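You operate a simulated robot arm through the tools that you are given. There is no shell and no other tool. Be economical: measure what you need, move in short steps, check, and stop when the job is done.

You are at the controls of a simulated two-armed robot. One attempt, no reset.

Task
Pick up the pink scent pot with one hand, pass it to the other hand and put it on the top of the shoe bench. Shut the drawer of the low cabinet. Take the cream scent pot and leave it in the shallow tray. Take the dark foam sleeve and put it on the feed board at the blue stripe. Take the white lint roll on the washer top and put it away on the space under the pine rack. Turn the white knob to 5. Take the sleeve with the pink tape and leave it on the outlet shelf. Any order will do. Set down upright: pink scent pot, cream scent pot.
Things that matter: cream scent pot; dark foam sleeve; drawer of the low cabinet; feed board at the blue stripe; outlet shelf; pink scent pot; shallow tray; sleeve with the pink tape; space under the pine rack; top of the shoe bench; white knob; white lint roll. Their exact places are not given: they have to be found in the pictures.

It is judged by the outcome, as a careful person would: the job done as asked, and still so three seconds after it is handed in. It fails if anything else is knocked over, pushed out of place, dropped, spilled or broken.

Robot
Two 7-joint arms with two-finger parallel grippers on one trunk, on a base that drives. Base frame: it is fixed to the floor where the robot stands at the start and does not move with it; the origin is under the middle of the robot, x ahead of it, y to its left, z up. Lengths are in cm, angles in rad, forces in N, time in s.
The left shoulder is at the start at [7, 13.4, 120.1], the right one opposite. Places, roughly: cream scent pot [-150, -50, 100]; dark foam sleeve (6x6x10 cm) [-310, -190, 100]; drawer of the low cabinet [-100, 10, 40]; feed board at the blue stripe (17x22 cm) [-368, 76, 88]; outlet shelf (23x69 cm) [-388, 86, 60]; pink scent pot [50, 0, 100]; shallow tray (26x18x4 cm) [-90, -300, 80]; sleeve with the pink tape [-250, -275, 100]; space under the pine rack (15x51 cm) [-156, -46, 74]; top of the shoe bench [20, -300, 40]; white knob [-340, -20, 110]; white lint roll (5x5x12 cm) [-300, -230, 100]. Payload 1.57 kg a hand.
The TCP of each hand is the grasp point between the finger pads, 3 cm short of the fingertips. In the tool frame z runs along the fingers and y along their closing line. The gripper opens to 8 cm. The fingers are 1.7 cm wide and 1.2 cm thick; the gripper's body (4 by 8.2 cm) begins 8 cm behind the TCP.
Orientation is that of the tool frame in the base frame, as [roll, pitch, yaw] about the fixed x, y, z axes, in that order (R = Rz(yaw) Ry(pitch) Rx(roll)). With the fingers straight down and closing along the base's y, the tool's x points along the base's -x, its y along +y and its z along -z.

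Tools
- The arms move only by the tool move_arm. It takes "left_commands", "right_commands" or both (then of equal length, played together; a hand with none holds still); each is a list of rows, each a list of 7 numbers: the shift along the base's x, y, z in units of 25 mm (1.0 is 25 mm), then the turn, a rotation vector about the base's x, y, z in units of 8 degrees (1.0 is 8 degrees), then the gripper command, from -1 (shut) to 1 (fully open), values between in proportion. In form: [[dx, dy, dz, ax, ay, az, gripper], ...]. A call has 1 to 20 rows; each row shifts and turns the commanded pose from where the row before left it. A call with a number of a shift or a turn outside -1 to 1 is refused whole. A row lasts 0.2 s, in which the tool goes at most 5 cm and 0.15 rad; a call with a longer step from one row to the next is refused whole, and so is a gripper value outside its range. A pose out of reach is approached as far as the arm can. The call stops where the force on the tool passes 40 N (or 10 N more than at its start, if that is more) or the arm is blocked; 0.2 s more then pass. Each finger travels about 15.3 cm/s and halts on what it meets, pressing with about 25 N; the grip force reading is that of the motor and also rises with nothing between the fingers. The clock runs only during rows and for 0.2 s after the last one: add rows that do not move to give the fingers time. The reply holds the time, the measured pose of the TCP, the force on the tool along the base axes, the opening and the grip force, in the units named above and with some noise, with the torque about the TCP (base axes, N m) and any sound that the robot's microphone picked up.
- Cameras (640 x 400 px; columns grow to the right, rows downward): "scene" is now at [7.93, 7.29, 142.4]; the picture's right is [0.86, -0.52, 0.00], its down [-0.37, -0.62, -0.69] and it looks along [0.36, 0.59, -0.72] (base axes); focal length 214 px, centre (320, 200). "left" rides on the left gripper at [7.2, 0.7, -12.2] in its tool frame; the picture's right is [-0.09, 1.00, 0.00], its down [-0.84, -0.08, -0.54] and it looks along [-0.54, -0.05, 0.84] (tool axes); focal length 238 px, centre (320, 200). "right" rides on the right gripper at [7.2, -0.7, -12.2] in its tool frame; the picture's right is [0.09, 1.00, 0.00], its down [-0.84, 0.08, -0.54] and it looks along [-0.54, 0.05, 0.84] (tool axes); focal length 238 px, centre (320, 200).
- camera(camera): a new picture of that camera. No time passes.
- lift_body(by): slides the trunk up (or, below 0, down) by that many cm; the arms and the scene camera ride with it, the base frame stays. It gives what a move gives, with no picture.
- roll_base(legs): drives the robot by 1 to 6 legs, each [ahead, left, turn to the left] in cm, cm and rad, along the robot's own axes; the way and the turn of a leg run together, so that a leg with both is an arc; at most 150 cm and 3.142 rad a leg. The arms and the cameras ride along, it lands a little off, and it stops where it bumps. It gives what a move gives.
- head_to(pan, tilt): turns the head with the scene camera to pan (to the left, within 1.501 rad either way) and tilt (down, from -0.506 to 1.204), counted from straight ahead of the robot. It gives what a move gives.
- measure_at(camera, pixels): for up to 12 pixels [column, row] of the newest picture of that camera ("zoom" is the newest enlarged one), the place [x, y, z] in the base frame of the surface seen there, good to about 0.2 cm, but the place of the scene camera against the robot may be out by one fixed shift of up to 2.5 cm in any direction. No time passes.
- enlarge(camera, box): a new picture of the part [left, top, right, bottom] of that camera's present view, enlarged. No time passes.
- hand_in(): hands the job in; it is judged then, once.

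Go step by step. Measure first, check grasps and placings, and put right what went wrong. The budget is 131 turns and 146 pictures, counting those below and the enlarged ones. Unless the task says otherwise, let go and move clear before handing in, and close with one line.

The tools are called after "Call:" as a command line: name --argument value ..., lists and objects as JSON in quotes. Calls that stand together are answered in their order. move_arm: Moves the arms, as the interface text tells. Its arguments: {"type":"object","properties":{"left_commands":{"type":"array"},"right_commands":{"type":"array"}},"required":[]} The other tools are called the same way: lift_body (by) slides the trunk up or down; roll_base (legs) drives the base; head_to (pan, tilt) turns the head that bears the scene camera; camera (camera) takes a picture; measure_at (camera, pixels) gives the place of the surface under pixels of a picture; enlarge (camera, box) takes an enlarged picture of a part of a camera's view; hand_in () hands the job in.

At the start:

```text
time_s: 0.0
left_eef_pos: [28.65, 38.49, 120.85]
left_orientation: [-3.141, 0.0, 3.141]
left_wrist_force: [0.7, 0.3, 0.6]
left_torque: [0.02, -0.01, -0.01]
left_grip_width: 8.0
left_grip_force: 0.1
right_eef_pos: [38.91, 2.05, 120.72]
right_orientation: [-3.141, 0.001, -3.141]
right_wrist_force: [1.1, -0.8, 0.4]
right_torque: [0.0, 0.01, -0.04]
right_grip_width: 7.98
right_grip_force: 0.0
trunk travel left (down, up): [-77.5, 16.5]
robot x, y, heading: [0.11, 0.03, 0.002]
head pan, tilt: [1.026, 0.806]
```

scene: 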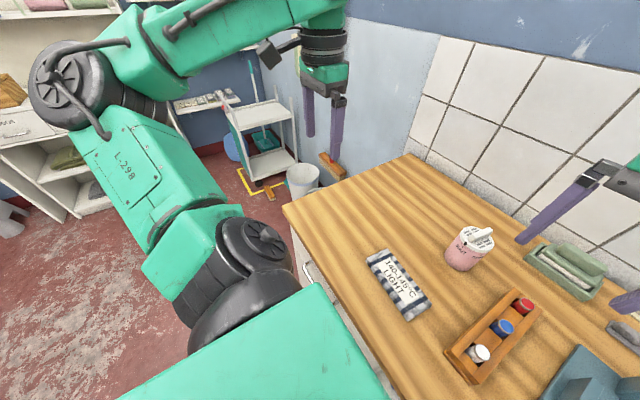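
right: 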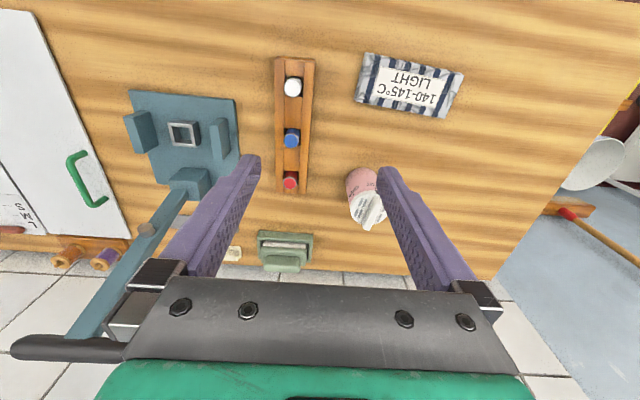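
left: 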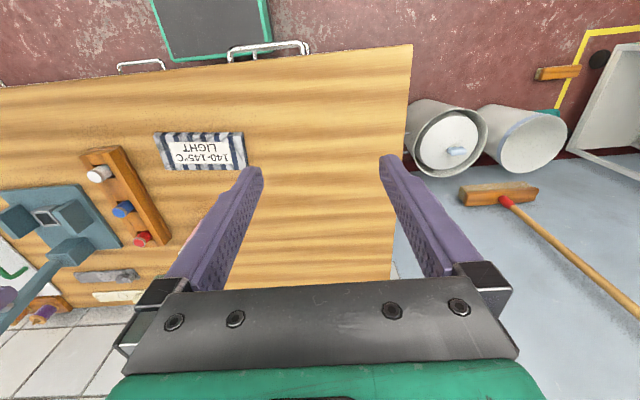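

The pink pot is at scene (468,250) and in the right picture at (365,195). I'll measure it and look around.

Call:
measure_at --camera "scene" --pixels '[[478, 237], [462, 258], [484, 230], [450, 268], [400, 285]]'

Call:
measure_at --camera "right" --pixels '[[360, 182], [368, 205], [368, 222], [345, 183], [377, 183], [340, 230]]'

Call:
enlarge --camera "scene" --box '[400, 200, 560, 300]'

Call:
head_to --pan 1.5 --tilt 0.5

Call:
camera --camera "scene"

Call:
head_to --pan -1.5 --tilt 0.5

Call:
camera --camera "scene"

```text
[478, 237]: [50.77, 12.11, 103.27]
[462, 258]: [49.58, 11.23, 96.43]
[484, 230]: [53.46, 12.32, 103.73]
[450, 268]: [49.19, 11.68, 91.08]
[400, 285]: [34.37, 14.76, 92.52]
```

```text
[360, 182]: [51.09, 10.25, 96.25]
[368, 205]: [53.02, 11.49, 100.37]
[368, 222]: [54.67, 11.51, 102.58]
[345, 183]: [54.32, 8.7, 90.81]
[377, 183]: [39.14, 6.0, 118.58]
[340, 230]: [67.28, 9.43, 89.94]
```

```text
4.00 times, centred on (480, 250) of scene
```

zoom: 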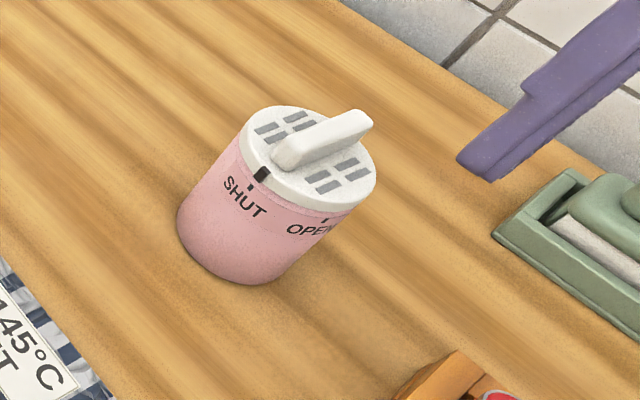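

```text
time_s: 0.9
left_eef_pos: [28.65, 38.47, 120.89]
left_orientation: [-3.141, 0.0, -3.14]
left_wrist_force: [-0.7, -0.4, -0.7]
left_torque: [-0.05, 0.01, 0.01]
left_grip_width: 7.97
left_grip_force: 0.1
right_eef_pos: [38.96, 2.14, 120.77]
right_orientation: [3.14, 0.001, -3.141]
right_wrist_force: [0.8, -0.9, 0.7]
right_torque: [-0.02, 0.01, -0.01]
right_grip_width: 7.99
right_grip_force: 0.0
trunk travel left (down, up): [-77.5, 16.5]
robot x, y, heading: [-0.24, -0.06, -0.001]
head pan, tilt: [1.499, 0.499]
```

```text
141 pictures are left
```

scene: 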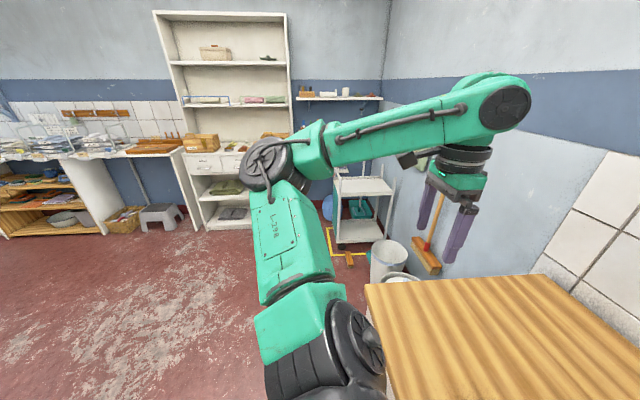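

```text
time_s: 3.5
left_eef_pos: [28.75, 38.56, 120.74]
left_orientation: [3.14, 0.001, -3.141]
left_wrist_force: [0.0, 0.2, 0.4]
left_torque: [-0.02, 0.03, 0.03]
left_grip_width: 7.98
left_grip_force: 0.1
right_eef_pos: [38.86, 1.92, 120.77]
right_orientation: [3.141, 0.001, -3.141]
right_wrist_force: [0.0, 0.4, 0.0]
right_torque: [0.01, 0.01, -0.02]
right_grip_width: 7.97
right_grip_force: 0.0
trunk travel left (down, up): [-77.5, 16.5]
robot x, y, heading: [-0.21, -0.31, 0.003]
head pan, tilt: [-1.499, 0.499]
```

```text
140 pictures are left
```

scene: 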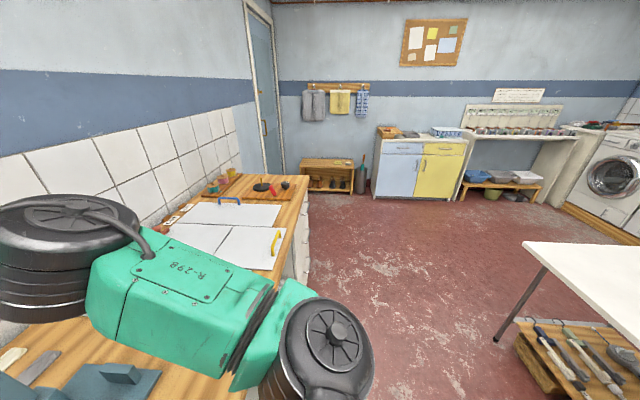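

The pot stands on the bench (table about z 90) and its lid dial reads SHUT. I'll zoom in from the right hand for an exact centre and diameter.

Call:
enlarge --camera "right" --box '[304, 150, 432, 230]'

```text
5.00 times, centred on (368, 190) of right
```

zoom: 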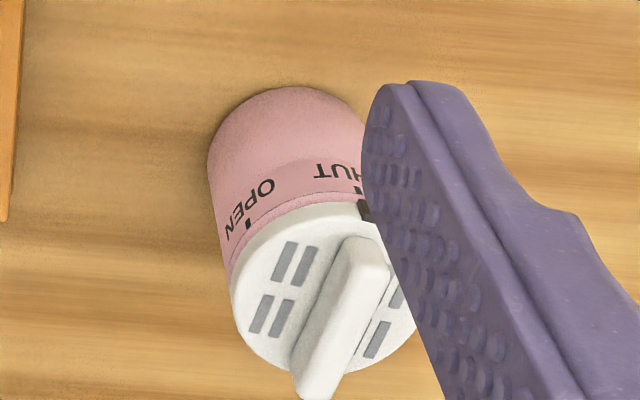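

Call:
measure_at --camera "zoom" --pixels '[[236, 310], [285, 210], [360, 210], [280, 90], [285, 100], [212, 180], [225, 265], [260, 60], [295, 365], [345, 270], [320, 375], [240, 340]]'

```text
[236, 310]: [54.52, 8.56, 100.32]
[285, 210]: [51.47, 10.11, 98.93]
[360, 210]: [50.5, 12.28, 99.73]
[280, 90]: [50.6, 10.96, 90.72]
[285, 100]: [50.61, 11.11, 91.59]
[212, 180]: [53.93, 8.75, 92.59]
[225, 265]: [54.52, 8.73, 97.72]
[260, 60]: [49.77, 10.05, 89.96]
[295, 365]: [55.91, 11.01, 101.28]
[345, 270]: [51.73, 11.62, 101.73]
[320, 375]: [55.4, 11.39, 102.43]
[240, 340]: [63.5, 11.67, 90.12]
```

Pot centre is about (53.7, 12.0), diameter about 6.6, z 90 to 102.5. The left hand will take it low at a 40° slope so the right hand can later take it from straight above; first I bring the left hand to a stand-off and yaw the right hand.

Call:
move_arm --left_commands '[[0.546, -0.591, -0.3, 0, -0.893, 0, 1], [0.546, -0.591, -0.3, 0, -0.893, 0, 1], [0.546, -0.591, -0.3, 0, -0.893, 0, 1], [0.546, -0.591, -0.5, 0, -0.893, 0, 1], [0.546, -0.591, -0.5, 0, -0.893, 0, 1], [0.546, -0.591, -0.6, 0, -0.893, 0, 1], [0.546, -0.591, -0.6, 0, -0.893, 0, 1], [0.546, -0.591, -0.7, 0, 0, -0.9375, 1], [0.546, -0.591, -0.7, 0, 0, -0.9375, 1], [0.546, -0.591, -0.7, 0, 0, -0.9375, 1], [0.546, -0.591, -0.7, 0, 0, -0.9375, 1], [0.546, -0.591, -0.7, 0, 0, -0.9375, 1], [0.546, -0.591, -0.68, 0, 0, -0.9375, 1]]' --right_commands '[[0, -0.7, 0, 0, 0, 0.9375, 1], [0, -0.7, 0, 0, 0, 0.9375, 1], [0, -0.7, 0, 0, 0, 0.9375, 1], [0, -0.7, 0, 0, 0, 0.9375, 1], [0, -0.7, 0, 0, 0, 0.9375, 1], [0, -0.7, 0, 0, 0, 0.9375, 1], [0, 0, 0, 0, 0, 0, 1], [0, 0, 0, 0, 0, 0, 1], [0, 0, 0, 0, 0, 0, 1], [0, 0, 0, 0, 0, 0, 1], [0, 0, 0, 0, 0, 0, 1], [0, 0, 0, 0, 0, 0, 1], [0, 0, 0, 0, 0, 0, 1]]'

Call:
camera --camera "left"

Call:
head_to --pan 0.1 --tilt 0.7

Call:
camera --camera "scene"

```text
time_s: 6.3
left_eef_pos: [51.9, 24.73, 107.87]
left_orientation: [-3.138, 0.872, 2.356]
left_wrist_force: [0.2, -0.2, -0.1]
left_torque: [-0.02, -0.02, -0.04]
left_grip_width: 7.97
left_grip_force: 0.0
left hand out of reach, approached as far as the arm can: row 5, 6, 7
right_eef_pos: [39.16, -8.38, 120.91]
right_orientation: [3.138, -0.002, -2.356]
right_wrist_force: [0.2, 0.0, -0.3]
right_torque: [-0.01, 0.04, -0.02]
right_grip_width: 8.0
right_grip_force: 0.0
trunk travel left (down, up): [-77.5, 16.5]
robot x, y, heading: [-0.05, -0.17, -0.001]
head pan, tilt: [-1.499, 0.499]
```

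```text
138 pictures are left
```

left: 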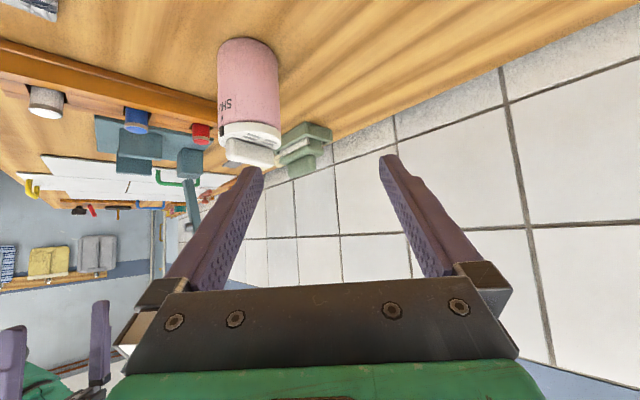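

```text
time_s: 8.0
left_eef_pos: [51.69, 24.75, 108.09]
left_orientation: [3.141, 0.871, 2.359]
left_wrist_force: [1.0, 0.1, 0.0]
left_torque: [-0.03, 0.0, 0.0]
left_grip_width: 7.99
left_grip_force: 0.0
right_eef_pos: [38.85, -8.57, 120.82]
right_orientation: [3.14, 0.0, -2.357]
right_wrist_force: [0.4, -0.3, -0.4]
right_torque: [-0.02, -0.07, -0.03]
right_grip_width: 7.99
right_grip_force: 0.1
trunk travel left (down, up): [-77.5, 16.5]
robot x, y, heading: [0.23, 0.27, 0.002]
head pan, tilt: [0.099, 0.7]
```

```text
137 pictures are left
```

scene: 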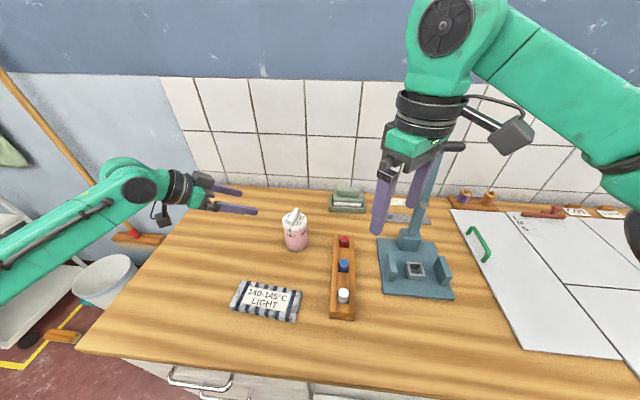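

The left hand has the right tilt and yaw but ended at (51.8, 24.7, 108); pot is ahead-right of it at left-picture (248,90). I'll shift to the stand-off point on the approach line and check.

Call:
move_arm --left_commands '[[-0.57, -0.87, -0.87, 0, 0, 0, 1], [-0.57, -0.87, -0.87, 0, 0, 0, 1], [-0.57, -0.87, -0.87, 0, 0, 0, 1], [0, 0, 0, 0, 0, 0, 1]]'

Call:
camera --camera "left"

Call:
measure_at --camera "left" --pixels '[[300, 120], [320, 120], [340, 120], [320, 60], [320, 150]]'

```text
time_s: 9.0
left_eef_pos: [47.5, 18.21, 101.48]
left_orientation: [-3.141, 0.872, 2.357]
left_wrist_force: [0.1, -0.2, 0.3]
left_torque: [0.01, -0.02, 0.03]
left_grip_width: 7.98
left_grip_force: 0.1
right_eef_pos: [38.9, -8.55, 120.76]
right_orientation: [3.141, -0.002, -2.355]
right_wrist_force: [0.2, -0.5, 0.2]
right_torque: [0.01, -0.01, 0.0]
right_grip_width: 8.0
right_grip_force: 0.1
trunk travel left (down, up): [-77.5, 16.5]
robot x, y, heading: [0.18, -0.04, 0.002]
head pan, tilt: [0.099, 0.7]
```

```text
136 pictures are left
```

left: 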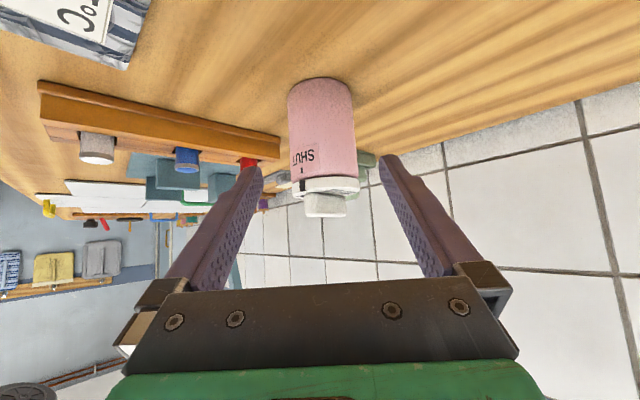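

```text
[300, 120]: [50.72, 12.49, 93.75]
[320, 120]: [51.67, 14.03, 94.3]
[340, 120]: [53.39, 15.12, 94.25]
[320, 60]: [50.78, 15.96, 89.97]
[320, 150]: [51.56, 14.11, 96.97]
```

Pot is centred between the fingers along the approach line. I check the clearance to the peg rack's end (270,148) before going in.

Call:
measure_at --camera "left" --pixels '[[277, 148], [268, 158], [246, 163], [240, 128], [375, 158]]'

```text
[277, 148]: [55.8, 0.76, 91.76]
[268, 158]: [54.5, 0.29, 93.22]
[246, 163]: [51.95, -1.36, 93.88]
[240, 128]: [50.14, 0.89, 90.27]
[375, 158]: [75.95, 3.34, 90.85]
```

Rack ends at y 0.9, so it is clear. Advance and close.

Call:
move_arm --left_commands '[[0.55, -0.545, -0.65, 0, 0, 0, 1], [0.55, -0.545, -0.65, 0, 0, 0, 1], [0.55, -0.545, -0.65, 0, 0, 0, 1], [0.55, -0.545, -0.65, 0, 0, 0, 1], [0, 0, 0, 0, 0, 0, 1], [0, 0, 0, 0, 0, 0, -1], [0, 0, 0, 0, 0, 0, -1], [0, 0, 0, 0, 0, 0, -1]]'

Call:
camera --camera "left"

```text
time_s: 10.8
left_eef_pos: [53.05, 12.84, 94.91]
left_orientation: [-3.14, 0.874, 2.356]
left_wrist_force: [-0.7, 0.3, -0.7]
left_torque: [-0.01, -0.01, -0.01]
left_grip_width: 6.36
left_grip_force: 24.8
right_eef_pos: [38.75, -8.39, 120.91]
right_orientation: [3.141, 0.001, -2.356]
right_wrist_force: [0.1, 0.0, 0.2]
right_torque: [-0.01, -0.02, -0.01]
right_grip_width: 7.99
right_grip_force: 0.1
trunk travel left (down, up): [-77.5, 16.5]
robot x, y, heading: [-0.32, 0.17, -0.002]
head pan, tilt: [0.099, 0.7]
```

```text
135 pictures are left
```

left: 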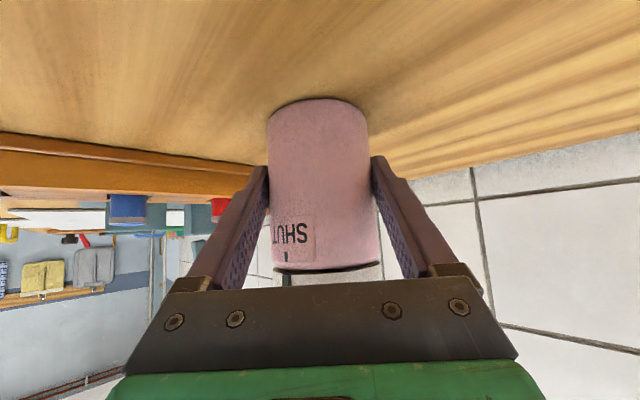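

Grip at 6.36 cm, 25 N, dial still SHUT. Lift the pot clear and a bit toward the middle, raising the right hand meanwhile.

Call:
move_arm --left_commands '[[0, 0, 0.8, 0, 0, 0, -1], [0, 0, 0.96, 0, 0, 0, -1], [-0.5, -0.6, 0.96, 0, 0, 0, -1], [-0.5, -0.6, 0.96, 0, 0, 0, -1], [-0.5, -0.6, 0.96, 0, 0, 0, -1], [-0.5, -0.6, 0.96, 0, 0, 0, -1], [0, 0, 0, 0, 0, 0, -1]]' --right_commands '[[0, 0, 1, 0, 0, 0, 1], [0, 0, 1, 0, 0, 0, 1], [0, 0, 0.6, 0, 0, 0, 1], [0, 0, 0, 0, 0, 0, 1], [0, 0, 0, 0, 0, 0, 1], [0, 0, 0, 0, 0, 0, 1], [0, 0, 0, 0, 0, 0, 1]]'

Call:
camera --camera "right"

Call:
camera --camera "scene"

```text
time_s: 12.4
left_eef_pos: [47.91, 6.89, 109.0]
left_orientation: [-3.14, 0.872, 2.355]
left_wrist_force: [0.0, 0.4, -0.9]
left_torque: [0.02, 0.02, -0.02]
left_grip_width: 6.37
left_grip_force: 24.8
right_eef_pos: [37.89, -7.95, 126.69]
right_orientation: [3.141, 0.001, -2.358]
right_wrist_force: [0.0, 0.9, 0.2]
right_torque: [-0.01, 0.0, 0.03]
right_grip_width: 7.97
right_grip_force: 0.1
right hand out of reach, approached as far as the arm can: row 2, 3
trunk travel left (down, up): [-77.5, 16.5]
robot x, y, heading: [0.26, 0.14, 0.004]
head pan, tilt: [0.099, 0.7]
```

```text
134 pictures are left
```

right: 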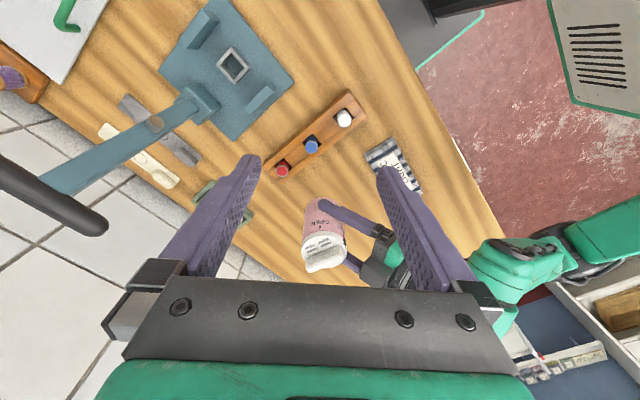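

```text
133 pictures are left
```

scene: 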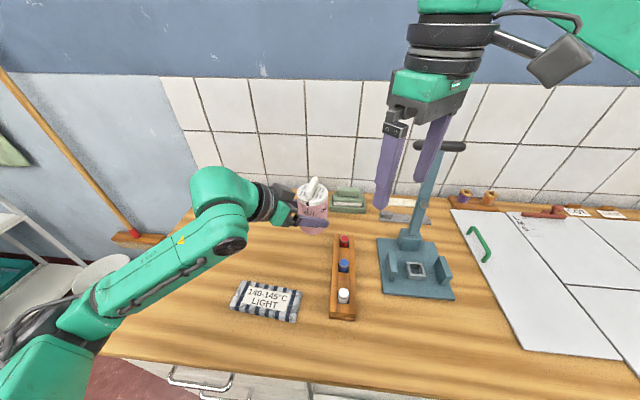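

Pot centre now about (48.75, 6.1), base near 104. I lower it 4 cm and bring the right hand directly above it.

Call:
move_arm --left_commands '[[0, 0, -0.8, 0, 0, 0, -1], [0, 0, -0.8, 0, 0, 0, -1], [0, 0, 0, 0, 0, 0, -1], [0, 0, 0, 0, 0, 0, -1], [0, 0, 0, 0, 0, 0, -1], [0, 0, 0, 0, 0, 0, -1], [0, 0, 0, 0, 0, 0, -1]]' --right_commands '[[0, 0, -0.9, 0, 0, 0, 1], [0, 0, -0.9, 0, 0, 0, 1], [0.868, 0.98, -0.34, 0, 0, 0, 1], [0.868, 0.98, -0.34, 0, 0, 0, 1], [0.868, 0.98, -0.34, 0, 0, 0, 1], [0.868, 0.98, -0.34, 0, 0, 0, 1], [0.868, 0.98, -0.34, 0, 0, 0, 1]]'

Call:
camera --camera "right"

Call:
camera --camera "scene"

```text
time_s: 14.0
left_eef_pos: [48.04, 7.18, 104.9]
left_orientation: [-3.139, 0.872, 2.358]
left_wrist_force: [0.9, 1.0, -0.7]
left_torque: [0.03, -0.01, 0.01]
left_grip_width: 6.35
left_grip_force: 24.9
right_eef_pos: [45.01, 3.06, 117.11]
right_orientation: [3.14, 0.0, -2.361]
right_wrist_force: [-0.4, 0.8, 0.0]
right_torque: [-0.01, 0.02, 0.01]
right_grip_width: 8.01
right_grip_force: 0.1
right hand out of reach, approached as far as the arm can: row 5, 6, 7
trunk travel left (down, up): [-77.5, 16.5]
robot x, y, heading: [-0.22, 0.23, -0.0]
head pan, tilt: [0.099, 0.7]
```

```text
132 pictures are left
```

right: 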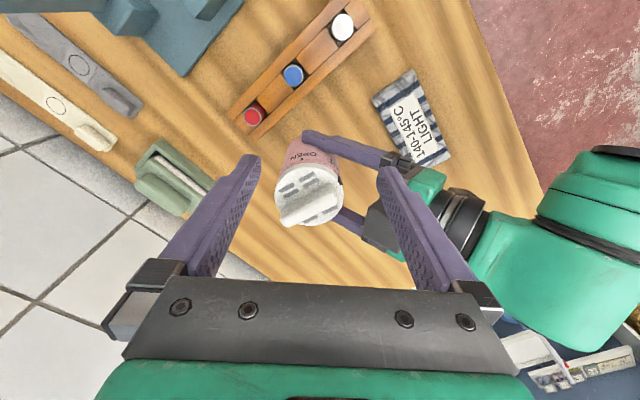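

```text
131 pictures are left
```

scene: 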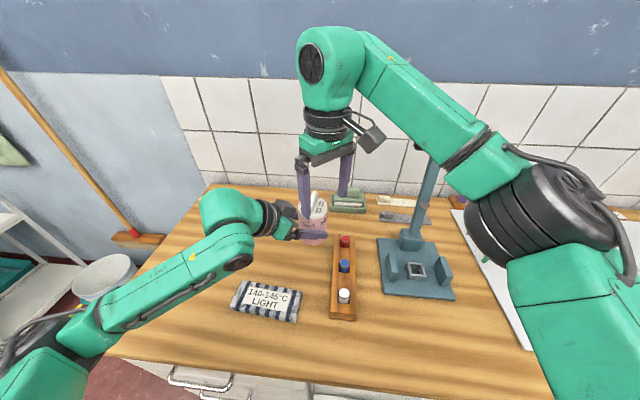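

The right hand's reach ends at (45.0, 3.1), so I bring the pot under it with the left hand, by about (-3.8, -3.3).

Call:
move_arm --left_commands '[[0, 0, -0.4, 0, 0, 0, -1], [-0.77, -0.66, 0, 0, 0, 0, -1], [-0.77, -0.66, 0, 0, 0, 0, -1], [0, 0, 0, 0, 0, 0, -1]]'

Call:
camera --camera "right"

Call:
enlarge --camera "right" --box '[220, 120, 460, 270]'

Call:
measure_at --camera "right" --pixels '[[280, 200], [320, 200], [340, 200], [320, 150], [300, 170]]'

```text
time_s: 15.0
left_eef_pos: [44.23, 3.54, 103.83]
left_orientation: [-3.138, 0.871, 2.359]
left_wrist_force: [0.4, 0.6, -0.8]
left_torque: [-0.01, 0.05, -0.05]
left_grip_width: 6.37
left_grip_force: 24.6
right_eef_pos: [44.95, 3.01, 117.29]
right_orientation: [3.14, -0.001, -2.363]
right_wrist_force: [0.4, -0.4, -0.1]
right_torque: [-0.06, -0.01, 0.04]
right_grip_width: 8.0
right_grip_force: 0.2
trunk travel left (down, up): [-77.5, 16.5]
robot x, y, heading: [-0.17, 0.16, 0.002]
head pan, tilt: [0.099, 0.7]
```

```text
130 pictures are left
```

right: 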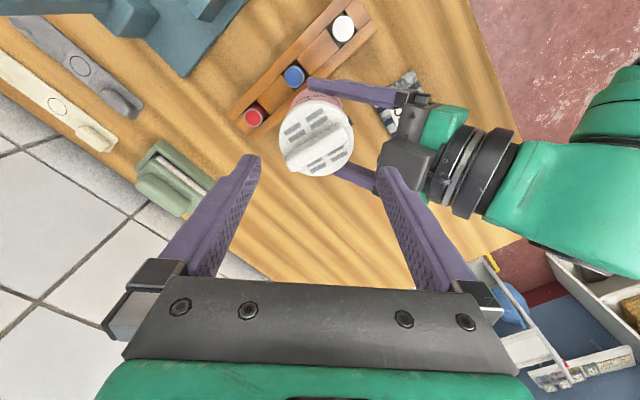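

```text
2.67 times, centred on (340, 195) of right
```

zoom: 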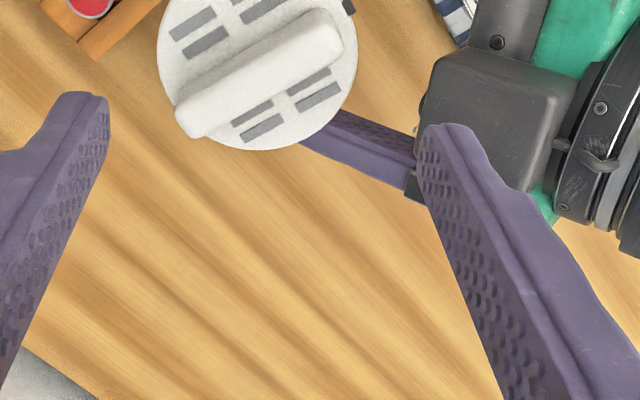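

```text
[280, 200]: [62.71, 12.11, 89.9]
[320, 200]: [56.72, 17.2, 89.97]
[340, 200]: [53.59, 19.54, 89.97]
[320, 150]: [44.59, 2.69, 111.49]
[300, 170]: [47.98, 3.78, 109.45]
```

Lid centred under the hand; the left palm block (zoom 425–570, 50–190) is near the right finger's path. I measure that clearance and the lid's edge.

Call:
measure_at --camera "zoom" --pixels '[[425, 75], [440, 60], [480, 60], [500, 100], [415, 165], [409, 185], [165, 60], [350, 80], [260, 145], [437, 128], [540, 100]]'

```text
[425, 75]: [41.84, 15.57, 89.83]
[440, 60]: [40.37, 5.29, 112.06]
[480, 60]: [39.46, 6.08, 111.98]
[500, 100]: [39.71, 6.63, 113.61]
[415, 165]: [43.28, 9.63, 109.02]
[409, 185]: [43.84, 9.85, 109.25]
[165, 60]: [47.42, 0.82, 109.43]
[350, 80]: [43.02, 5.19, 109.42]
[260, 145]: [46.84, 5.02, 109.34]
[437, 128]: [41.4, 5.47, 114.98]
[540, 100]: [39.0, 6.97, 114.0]
```

The left hand's body corner (z≈112–114, 5 cm from the pot axis) would block a finger on that side. I'll instead turn the right hand so it closes on the same faces as the left fingers but above them; back it off and yaw it by -90°.

Call:
move_arm --right_commands '[[-0.2, -0.8, 0.3, 0, 0, 0, 1], [-0.7, -1, 0.4, 0, 0, 0, 1], [-0.7, -1, 0.4, 0, 0, 0, 1], [0, 0, 0, 0, 0, -0.9375, 1], [0, 0, 0, 0, 0, -0.9375, 1], [0, 0, 0, 0, 0, -0.9375, 1], [0, 0, 0, 0, 0, -0.9375, 1], [0, 0, 0, 0, 0, -0.9375, 1], [0, 0, 0, 0, 0, -0.9375, 1], [0, 0, 0, 0, 0, -0.9375, 1], [0, 0, 0, 0, 0, -0.9375, 1], [0, 0, 0, 0, 0, -0.9375, 1], [0, 0, 0, 0, 0, -0.9375, 1], [0, 0, 0, 0, 0, -0.9375, 1], [0, 0, 0, 0, 0, -0.9375, 1]]'

Call:
camera --camera "scene"

```text
time_s: 18.2
left_eef_pos: [44.14, 3.46, 104.01]
left_orientation: [3.141, 0.872, 2.355]
left_wrist_force: [-0.5, -0.2, -0.7]
left_torque: [0.0, 0.04, 0.01]
left_grip_width: 6.35
left_grip_force: 25.1
right_eef_pos: [40.8, -4.07, 119.88]
right_orientation: [-3.141, 0.0, 2.354]
right_wrist_force: [0.3, -0.2, -1.0]
right_torque: [-0.04, 0.0, 0.02]
right_grip_width: 7.99
right_grip_force: 0.0
trunk travel left (down, up): [-77.5, 16.5]
robot x, y, heading: [-0.02, -0.02, -0.001]
head pan, tilt: [0.099, 0.7]
```

```text
128 pictures are left
```

scene: 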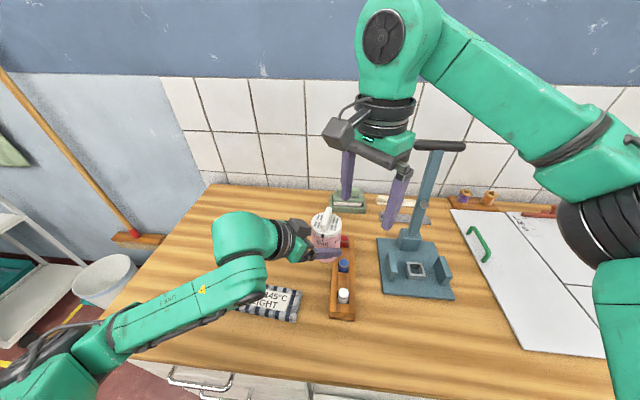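

Turn done, right hand at (40.8, -4.1, 119.9). Move it over the pot centre (45.0, 2.7).

Call:
move_arm --right_commands '[[0.56, 0.9, -0.25, 0, 0, 0, 1], [0.56, 0.9, -0.25, 0, 0, 0, 1], [0.56, 0.9, -0.25, 0, 0, 0, 1], [0, 0, 0, 0, 0, 0, 1]]'

Call:
camera --camera "right"

Call:
camera --camera "scene"

```text
time_s: 19.2
left_eef_pos: [44.13, 3.35, 103.86]
left_orientation: [-3.141, 0.873, 2.356]
left_wrist_force: [0.1, 0.7, -1.0]
left_torque: [-0.01, 0.0, -0.01]
left_grip_width: 6.36
left_grip_force: 25.4
right_eef_pos: [44.9, 2.69, 118.12]
right_orientation: [3.14, -0.001, 2.356]
right_wrist_force: [-0.2, 0.2, -0.8]
right_torque: [-0.01, -0.04, -0.01]
right_grip_width: 8.0
right_grip_force: 0.0
trunk travel left (down, up): [-77.5, 16.5]
robot x, y, heading: [0.26, -0.16, -0.001]
head pan, tilt: [0.099, 0.7]
```

```text
127 pictures are left
```

right: 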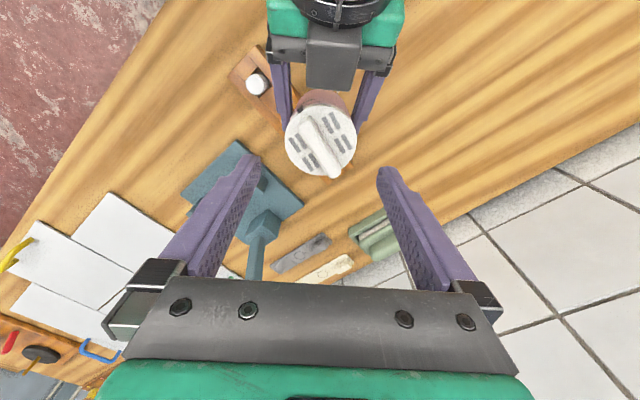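

```text
126 pictures are left
```

scene: 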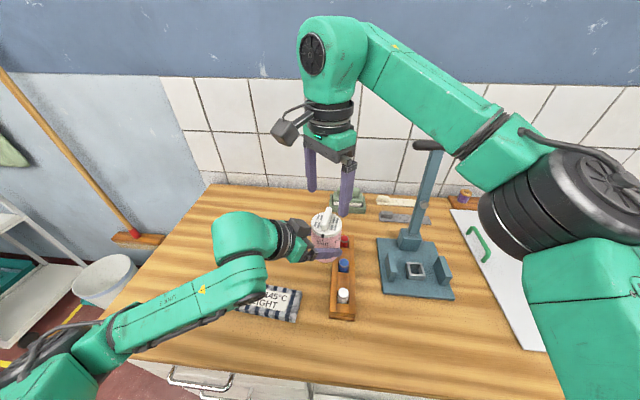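

Lid is centred between the right fingers at column 321. Descend 9.6 cm so the tips stop just above the left fingers, then close.

Call:
move_arm --right_commands '[[0.05, 0.05, -0.96, 0, 0, 0, 1], [0, 0, -0.96, 0, 0, 0, 1], [0, 0, -0.96, 0, 0, 0, 1], [0, 0, -0.94, 0, 0, 0, 1], [0, 0, 0, 0, 0, 0, 1], [0, 0, 0, 0, 0, 0, -1], [0, 0, 0, 0, 0, 0, -1], [0, 0, 0, 0, 0, 0, -1]]'

Call:
camera --camera "left"

Call:
camera --camera "right"

```text
time_s: 21.0
left_eef_pos: [44.34, 3.71, 103.91]
left_orientation: [3.141, 0.873, 2.355]
left_wrist_force: [8.7, 10.6, 0.3]
left_torque: [-0.39, 0.18, 0.14]
left_grip_width: 6.34
left_grip_force: 25.5
right_eef_pos: [44.99, 2.9, 108.49]
right_orientation: [-3.139, 0.001, 2.356]
right_wrist_force: [-9.0, -9.5, -0.2]
right_torque: [-0.08, 0.18, 0.01]
right_grip_width: 6.43
right_grip_force: 25.0
trunk travel left (down, up): [-77.5, 16.5]
robot x, y, heading: [0.18, 0.4, 0.0]
head pan, tilt: [0.099, 0.7]
```

```text
125 pictures are left
```

left: 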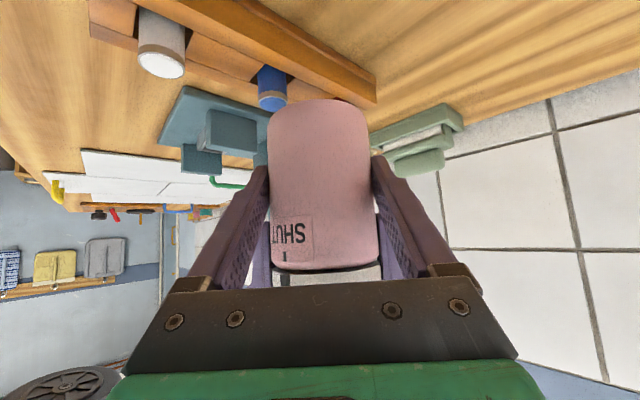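

```text
124 pictures are left
```

right: 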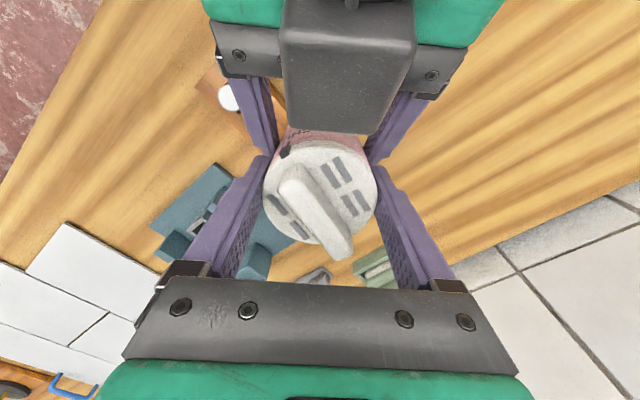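

Both hands hold it (6.34 and 6.43 cm). Open the left hand and back it out along its own axis.

Call:
move_arm --left_commands '[[0, 0, 0, 0, 0, 0, 1], [0, 0, 0, 0, 0, 0, 1], [-0.54, 0.54, 0.643, 0, 0, 0, 1], [-0.54, 0.54, 0.643, 0, 0, 0, 1], [-0.54, 0.54, 0.643, 0, 0, 0, 1], [-0.54, 0.54, 0.643, 0, 0, 0, 1], [-0.54, 0.54, 0.643, 0, 0, 0, 1], [-0.54, 0.54, 0.643, 0, 0, 0, 1]]' --right_commands '[[0, 0, 0, 0, 0, 0, -1], [0, 0, 0, 0, 0, 0, -1], [0, 0, 0, 0, 0, 0, -1], [0, 0, 0, 0, 0, 0, -1], [0, 0, 0, 0, 0, 0, -1], [0, 0, 0, 0, 0, 0, -1], [0, 0, 0, 0, 0, 0, -1], [0, 0, 0, 0, 0, 0, -1]]'

Call:
camera --camera "right"

Call:
camera --camera "left"

```text
time_s: 22.2
left_eef_pos: [41.75, 9.29, 104.76]
left_orientation: [3.036, 0.743, 2.298]
left_wrist_force: [0.1, -0.4, 0.3]
left_torque: [-0.02, 0.01, 0.0]
left_grip_width: 8.02
left_grip_force: 0.0
left hand out of reach, approached as far as the arm can: row 3, 5, 6
right_eef_pos: [45.4, 2.72, 108.65]
right_orientation: [3.136, 0.01, 2.347]
right_wrist_force: [0.7, -0.1, 0.2]
right_torque: [-0.03, 0.01, 0.0]
right_grip_width: 0.01
right_grip_force: 21.6
trunk travel left (down, up): [-77.5, 16.5]
robot x, y, heading: [-0.19, -0.17, -0.004]
head pan, tilt: [0.099, 0.7]
stopped in row 6 (left hand): the force on the tool passed its limit (the readings are from after the stop); the commanded pose is now the measured one
```

```text
123 pictures are left
```

right: 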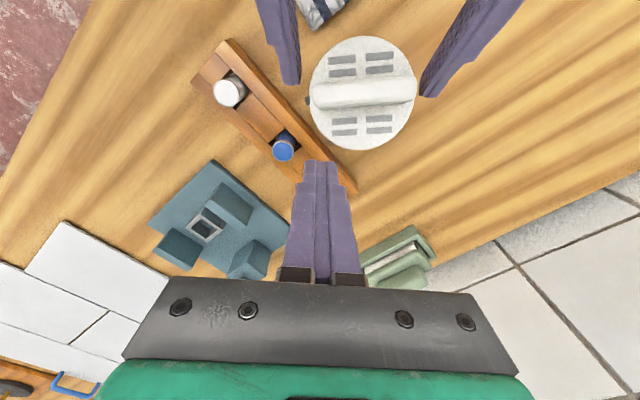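

```text
122 pictures are left
```

left: 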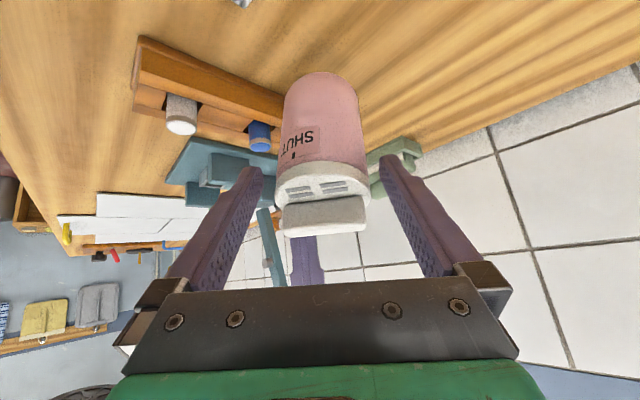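

The left hand hit its reach limit and pulled the pot out of the right hand; the right is shut on nothing. I look at where the pot now is.

Call:
measure_at --camera "right" --pixels '[[362, 95], [340, 60], [380, 135], [330, 125], [400, 160]]'

Call:
camera --camera "scene"

Call:
enlarge --camera "scene" --box '[230, 170, 430, 330]'

```text
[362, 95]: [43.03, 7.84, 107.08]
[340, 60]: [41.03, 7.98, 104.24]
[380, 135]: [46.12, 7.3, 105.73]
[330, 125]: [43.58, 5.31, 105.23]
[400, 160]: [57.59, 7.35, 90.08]
```

```text
121 pictures are left
```

scene: 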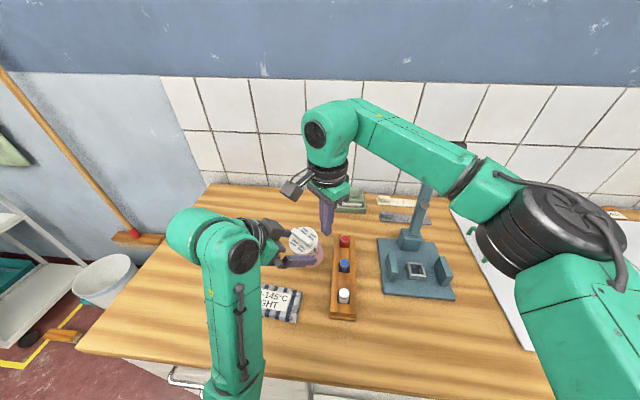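

```text
2.50 times, centred on (330, 250) of scene
```

zoom: 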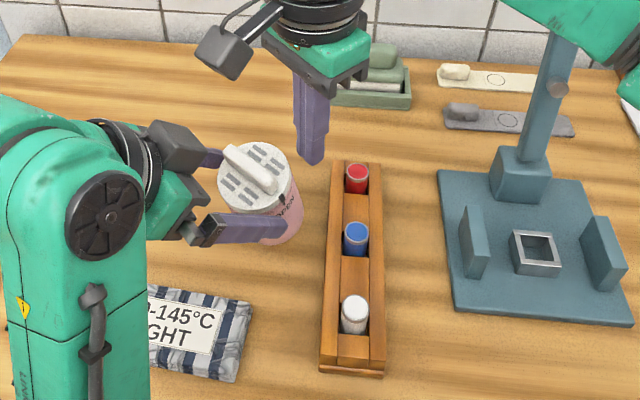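

The pot hangs at lid height about 105.5, tilted ~16°, still between the open left fingers. Close the left hand on it at once.

Call:
move_arm --left_commands '[[0, 0, 0, 0, 0, 0, -1]]'

Call:
camera --camera "scene"

Call:
enlarge --camera "scene" --box '[230, 170, 430, 330]'

Call:
camera --camera "left"

```text
time_s: 22.6
left_eef_pos: [41.91, 9.26, 104.65]
left_orientation: [3.036, 0.742, 2.296]
left_wrist_force: [0.3, -0.8, 0.6]
left_torque: [-0.03, -0.04, -0.03]
left_grip_width: 0.0
left_grip_force: 21.6
right_eef_pos: [45.41, 2.5, 108.61]
right_orientation: [3.132, 0.01, 2.346]
right_wrist_force: [0.2, -0.4, 0.7]
right_torque: [0.03, 0.03, -0.02]
right_grip_width: 0.0
right_grip_force: 21.8
trunk travel left (down, up): [-77.5, 16.5]
robot x, y, heading: [0.01, -0.03, 0.002]
head pan, tilt: [0.099, 0.7]
```

```text
119 pictures are left
```

scene: 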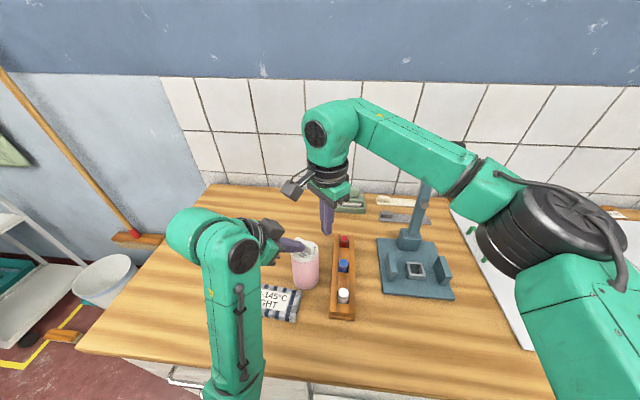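

```text
2.50 times, centred on (330, 250) of scene
```

zoom: 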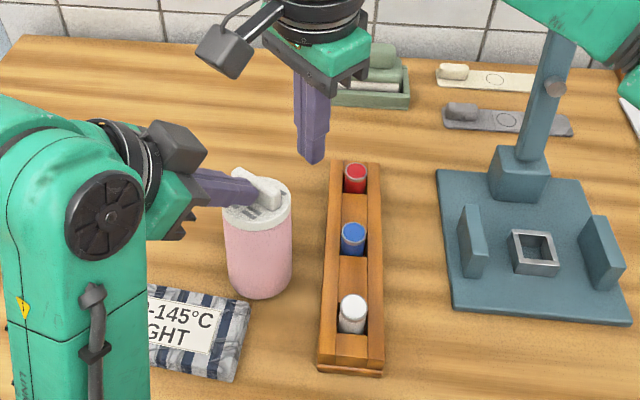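

```text
117 pictures are left
```

left: 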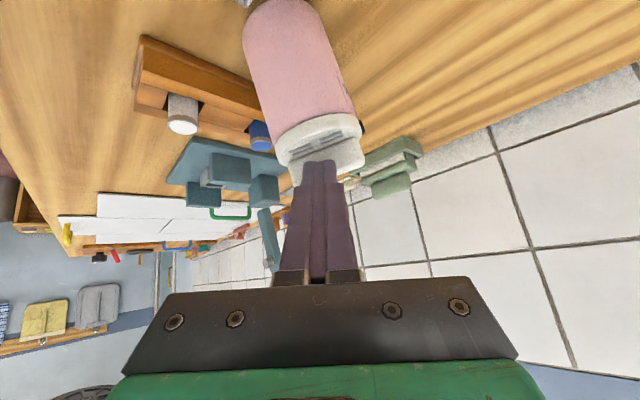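

The pot landed on its base, handle beneath the shut left fingers. Let it settle one row and look again.

Call:
move_arm --left_commands '[[0, 0, 0, 0, 0, 0, -1], [0, 0, 0, 0, 0, 0, -1]]'

Call:
camera --camera "left"

Call:
enlarge --camera "scene" --box '[230, 170, 430, 330]'

Call:
measure_at --camera "zoom" --pixels '[[235, 225], [265, 225], [285, 210], [260, 290], [240, 245], [262, 195], [260, 260], [262, 225]]'

```text
time_s: 23.2
left_eef_pos: [41.84, 9.39, 104.73]
left_orientation: [3.038, 0.743, 2.296]
left_wrist_force: [-0.4, -0.3, 0.5]
left_torque: [-0.02, -0.02, 0.02]
left_grip_width: 0.0
left_grip_force: 21.6
right_eef_pos: [45.57, 2.68, 108.64]
right_orientation: [3.131, 0.012, 2.346]
right_wrist_force: [-0.3, 0.5, 0.4]
right_torque: [0.02, 0.01, 0.04]
right_grip_width: 0.02
right_grip_force: 21.3
trunk travel left (down, up): [-77.5, 16.5]
robot x, y, heading: [-0.22, 0.16, -0.003]
head pan, tilt: [0.099, 0.7]
```

```text
116 pictures are left
```

left: 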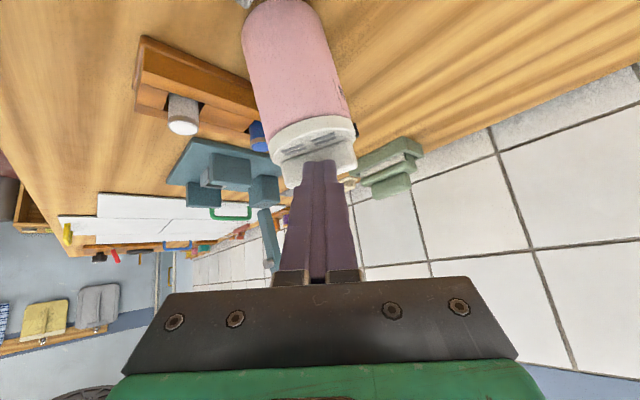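

```text
2.50 times, centred on (330, 250) of scene
```

zoom: 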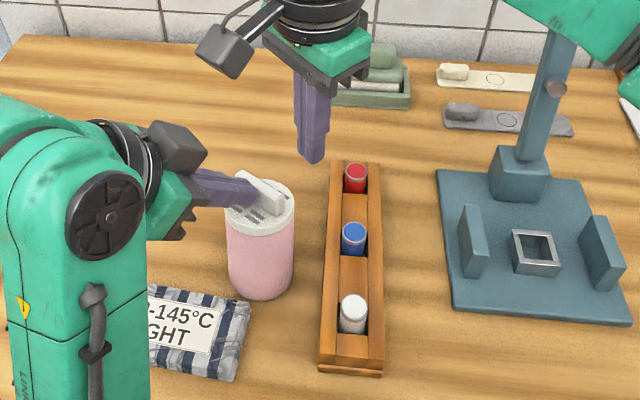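

```text
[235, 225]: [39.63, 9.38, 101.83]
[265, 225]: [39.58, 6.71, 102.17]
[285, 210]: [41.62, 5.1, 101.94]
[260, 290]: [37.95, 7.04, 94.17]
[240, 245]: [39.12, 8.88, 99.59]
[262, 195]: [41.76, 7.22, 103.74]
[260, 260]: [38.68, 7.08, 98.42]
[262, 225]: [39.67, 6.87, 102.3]
```

The pot stands upright at about (41, 7.5) on the table. I withdraw both hands upward and outward, in small steps.

Call:
move_arm --left_commands '[[0, 0, 0.8, 0, 0, 0, -1], [0, 0, 0.8, 0, 0, 0, -1], [0.6, 0.8, 0.2, 0, 0, 0, 0], [0.6, 0.8, 0.2, 0, 0, 0, 1], [0.6, 0.8, 0, 0, 0, 0, 1], [0.6, 0.8, 0, 0, 0, 0, 1], [0, 0.8, 0, 0, 0, 0, 1]]' --right_commands '[[0, 0, 0.8, 0, 0, 0, -1], [0, -0.5, 0.8, 0, 0, 0, -1], [-0.3, -0.8, 0.8, 0, 0, 0, 0], [-0.3, -0.8, 0, 0, 0, 0, 1], [-0.3, -0.8, 0, 0, 0, 0, 1], [-0.3, -0.8, 0, 0, 0, 0, 1], [0, 0, 0, 0, 0, 0, 1]]'

Call:
lift_body --by 15

Call:
camera --camera "right"

Call:
enlarge --camera "scene" --box '[230, 150, 430, 310]'

```text
time_s: 24.8
left_eef_pos: [49.12, 19.22, 109.53]
left_orientation: [3.039, 0.741, 2.298]
left_wrist_force: [0.2, 0.0, 0.2]
left_torque: [0.01, 0.03, -0.03]
left_grip_width: 8.0
left_grip_force: 0.0
left hand out of reach, approached as far as the arm can: row 1, 2
right_eef_pos: [42.47, -6.49, 114.65]
right_orientation: [3.133, 0.012, 2.348]
right_wrist_force: [-0.1, -0.4, -0.1]
right_torque: [0.0, 0.02, -0.03]
right_grip_width: 8.0
right_grip_force: 0.2
trunk travel left (down, up): [-77.5, 16.5]
robot x, y, heading: [-0.05, 0.13, -0.004]
head pan, tilt: [0.099, 0.7]
```

```text
time_s: 26.6
left_eef_pos: [49.05, 19.09, 124.5]
left_orientation: [3.037, 0.742, 2.298]
left_wrist_force: [-0.5, 0.3, 0.2]
left_torque: [0.01, -0.02, -0.01]
left_grip_width: 7.99
left_grip_force: 0.0
right_eef_pos: [42.48, -6.68, 129.63]
right_orientation: [3.135, 0.01, 2.344]
right_wrist_force: [-0.4, 0.3, 0.1]
right_torque: [-0.06, 0.03, 0.0]
right_grip_width: 7.99
right_grip_force: 0.0
trunk travel left (down, up): [-92.5, 1.5]
robot x, y, heading: [-0.07, 0.04, 0.0]
head pan, tilt: [0.099, 0.7]
```

```text
114 pictures are left
```

right: 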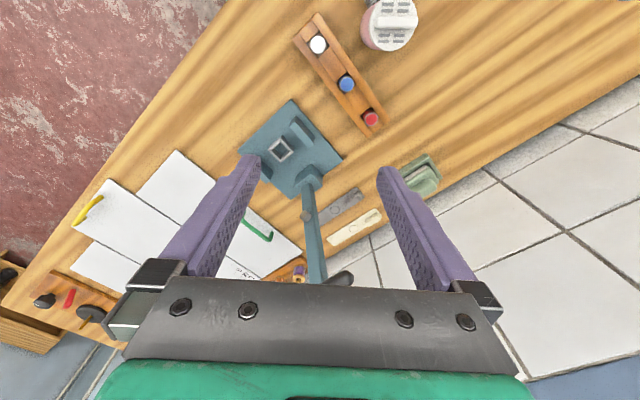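

```text
2.50 times, centred on (330, 230) of scene
```

zoom: 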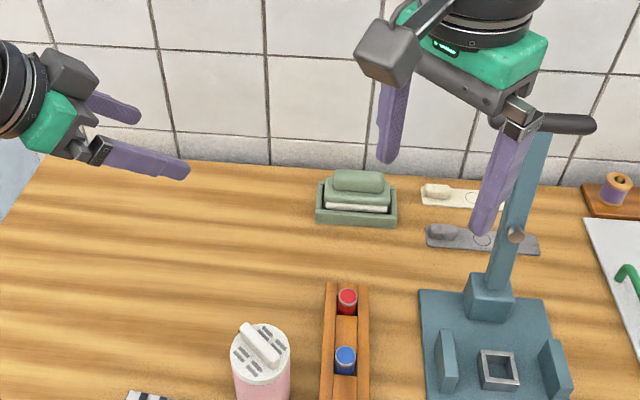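

Pot stands upright at zoom (262,360). Measure it with the right-hand camera.

Call:
enlarge --camera "right" --box '[340, 0, 440, 64]'

Call:
measure_at --camera "right" --pixels '[[374, 25], [416, 22], [392, 48], [394, 4], [364, 20], [375, 48], [420, 80]]'

```text
6.25 times, centred on (390, 32) of right
```

zoom: 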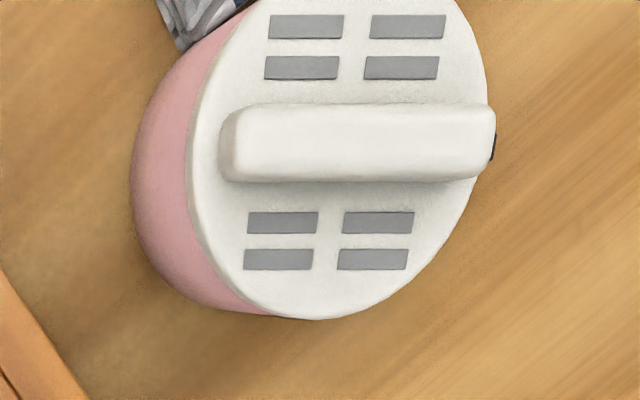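

```text
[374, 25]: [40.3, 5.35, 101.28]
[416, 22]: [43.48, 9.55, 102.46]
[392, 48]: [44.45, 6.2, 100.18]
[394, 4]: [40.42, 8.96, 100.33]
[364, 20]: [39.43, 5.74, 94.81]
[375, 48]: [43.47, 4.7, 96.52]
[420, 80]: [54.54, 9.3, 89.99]
```

Pot near (42, 7.4). I back the base 8 cm so both arms are less folded, straighten the left tool and bring it to a stand-off in front of the pot.

Call:
roll_base --legs '[[-8, 0, 0]]'

Call:
move_arm --left_commands '[[-0.25, -0.18, -0.5, -0.34, -0.09, -0.04, 1], [-0.25, -0.18, -0.9, -0.34, -0.09, -0.04, 1], [-0.25, -0.18, -0.9, -0.34, -0.09, -0.04, 1], [-0.25, -0.18, -0.9, 0, 0, 0, 1], [-0.25, -0.18, -0.9, 0, 0, 0, 1], [-0.25, -0.18, -0.9, 0, 0, 0, 1], [-0.25, -0.18, -0.9, 0, 0, 0, 1], [-0.25, -0.18, -0.9, 0, 0, 0, 1], [-0.25, -0.18, -0.9, 0, 0, 0, 1], [-0.25, -0.18, -0.9, 0, 0, 0, 1]]'

Call:
camera --camera "left"

Call:
camera --camera "scene"

```text
time_s: 27.6
left_eef_pos: [42.15, 19.06, 124.12]
left_orientation: [3.045, 0.736, 2.301]
left_wrist_force: [0.4, 0.6, 0.1]
left_torque: [0.0, 0.02, 0.0]
left_grip_width: 8.0
left_grip_force: 0.0
right_eef_pos: [35.62, -6.64, 129.26]
right_orientation: [3.137, 0.006, 2.343]
right_wrist_force: [0.3, 0.5, -0.4]
right_torque: [-0.02, 0.04, 0.04]
right_grip_width: 8.0
right_grip_force: 0.0
trunk travel left (down, up): [-92.5, 1.5]
robot x, y, heading: [-8.12, -0.03, -0.005]
head pan, tilt: [0.099, 0.7]
```

```text
time_s: 29.8
left_eef_pos: [35.1, 14.5, 103.06]
left_orientation: [3.138, 0.871, 2.354]
left_wrist_force: [-0.4, 0.5, -0.2]
left_torque: [-0.01, -0.01, -0.02]
left_grip_width: 8.01
left_grip_force: 0.1
right_eef_pos: [34.67, -6.54, 129.61]
right_orientation: [3.132, 0.011, 2.344]
right_wrist_force: [-0.2, 0.2, -0.1]
right_torque: [-0.04, -0.02, 0.0]
right_grip_width: 8.0
right_grip_force: 0.1
trunk travel left (down, up): [-92.5, 1.5]
robot x, y, heading: [-8.04, -0.03, -0.002]
head pan, tilt: [0.099, 0.7]
```

```text
111 pictures are left
```

left: 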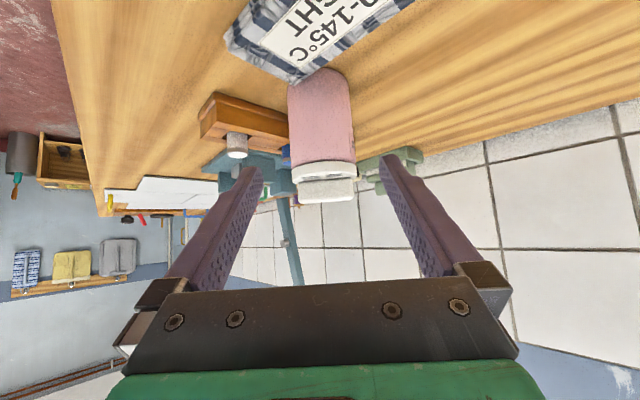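

```text
110 pictures are left
```

scene: 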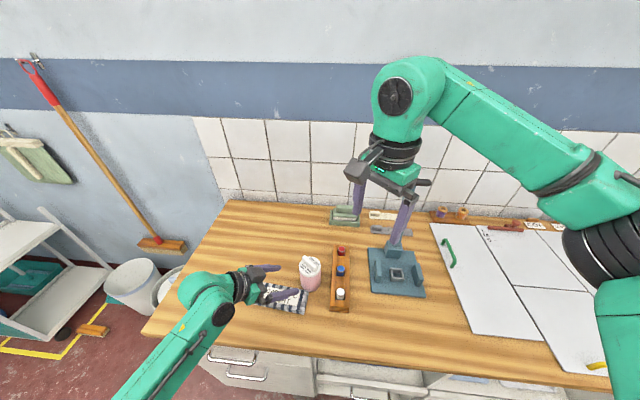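

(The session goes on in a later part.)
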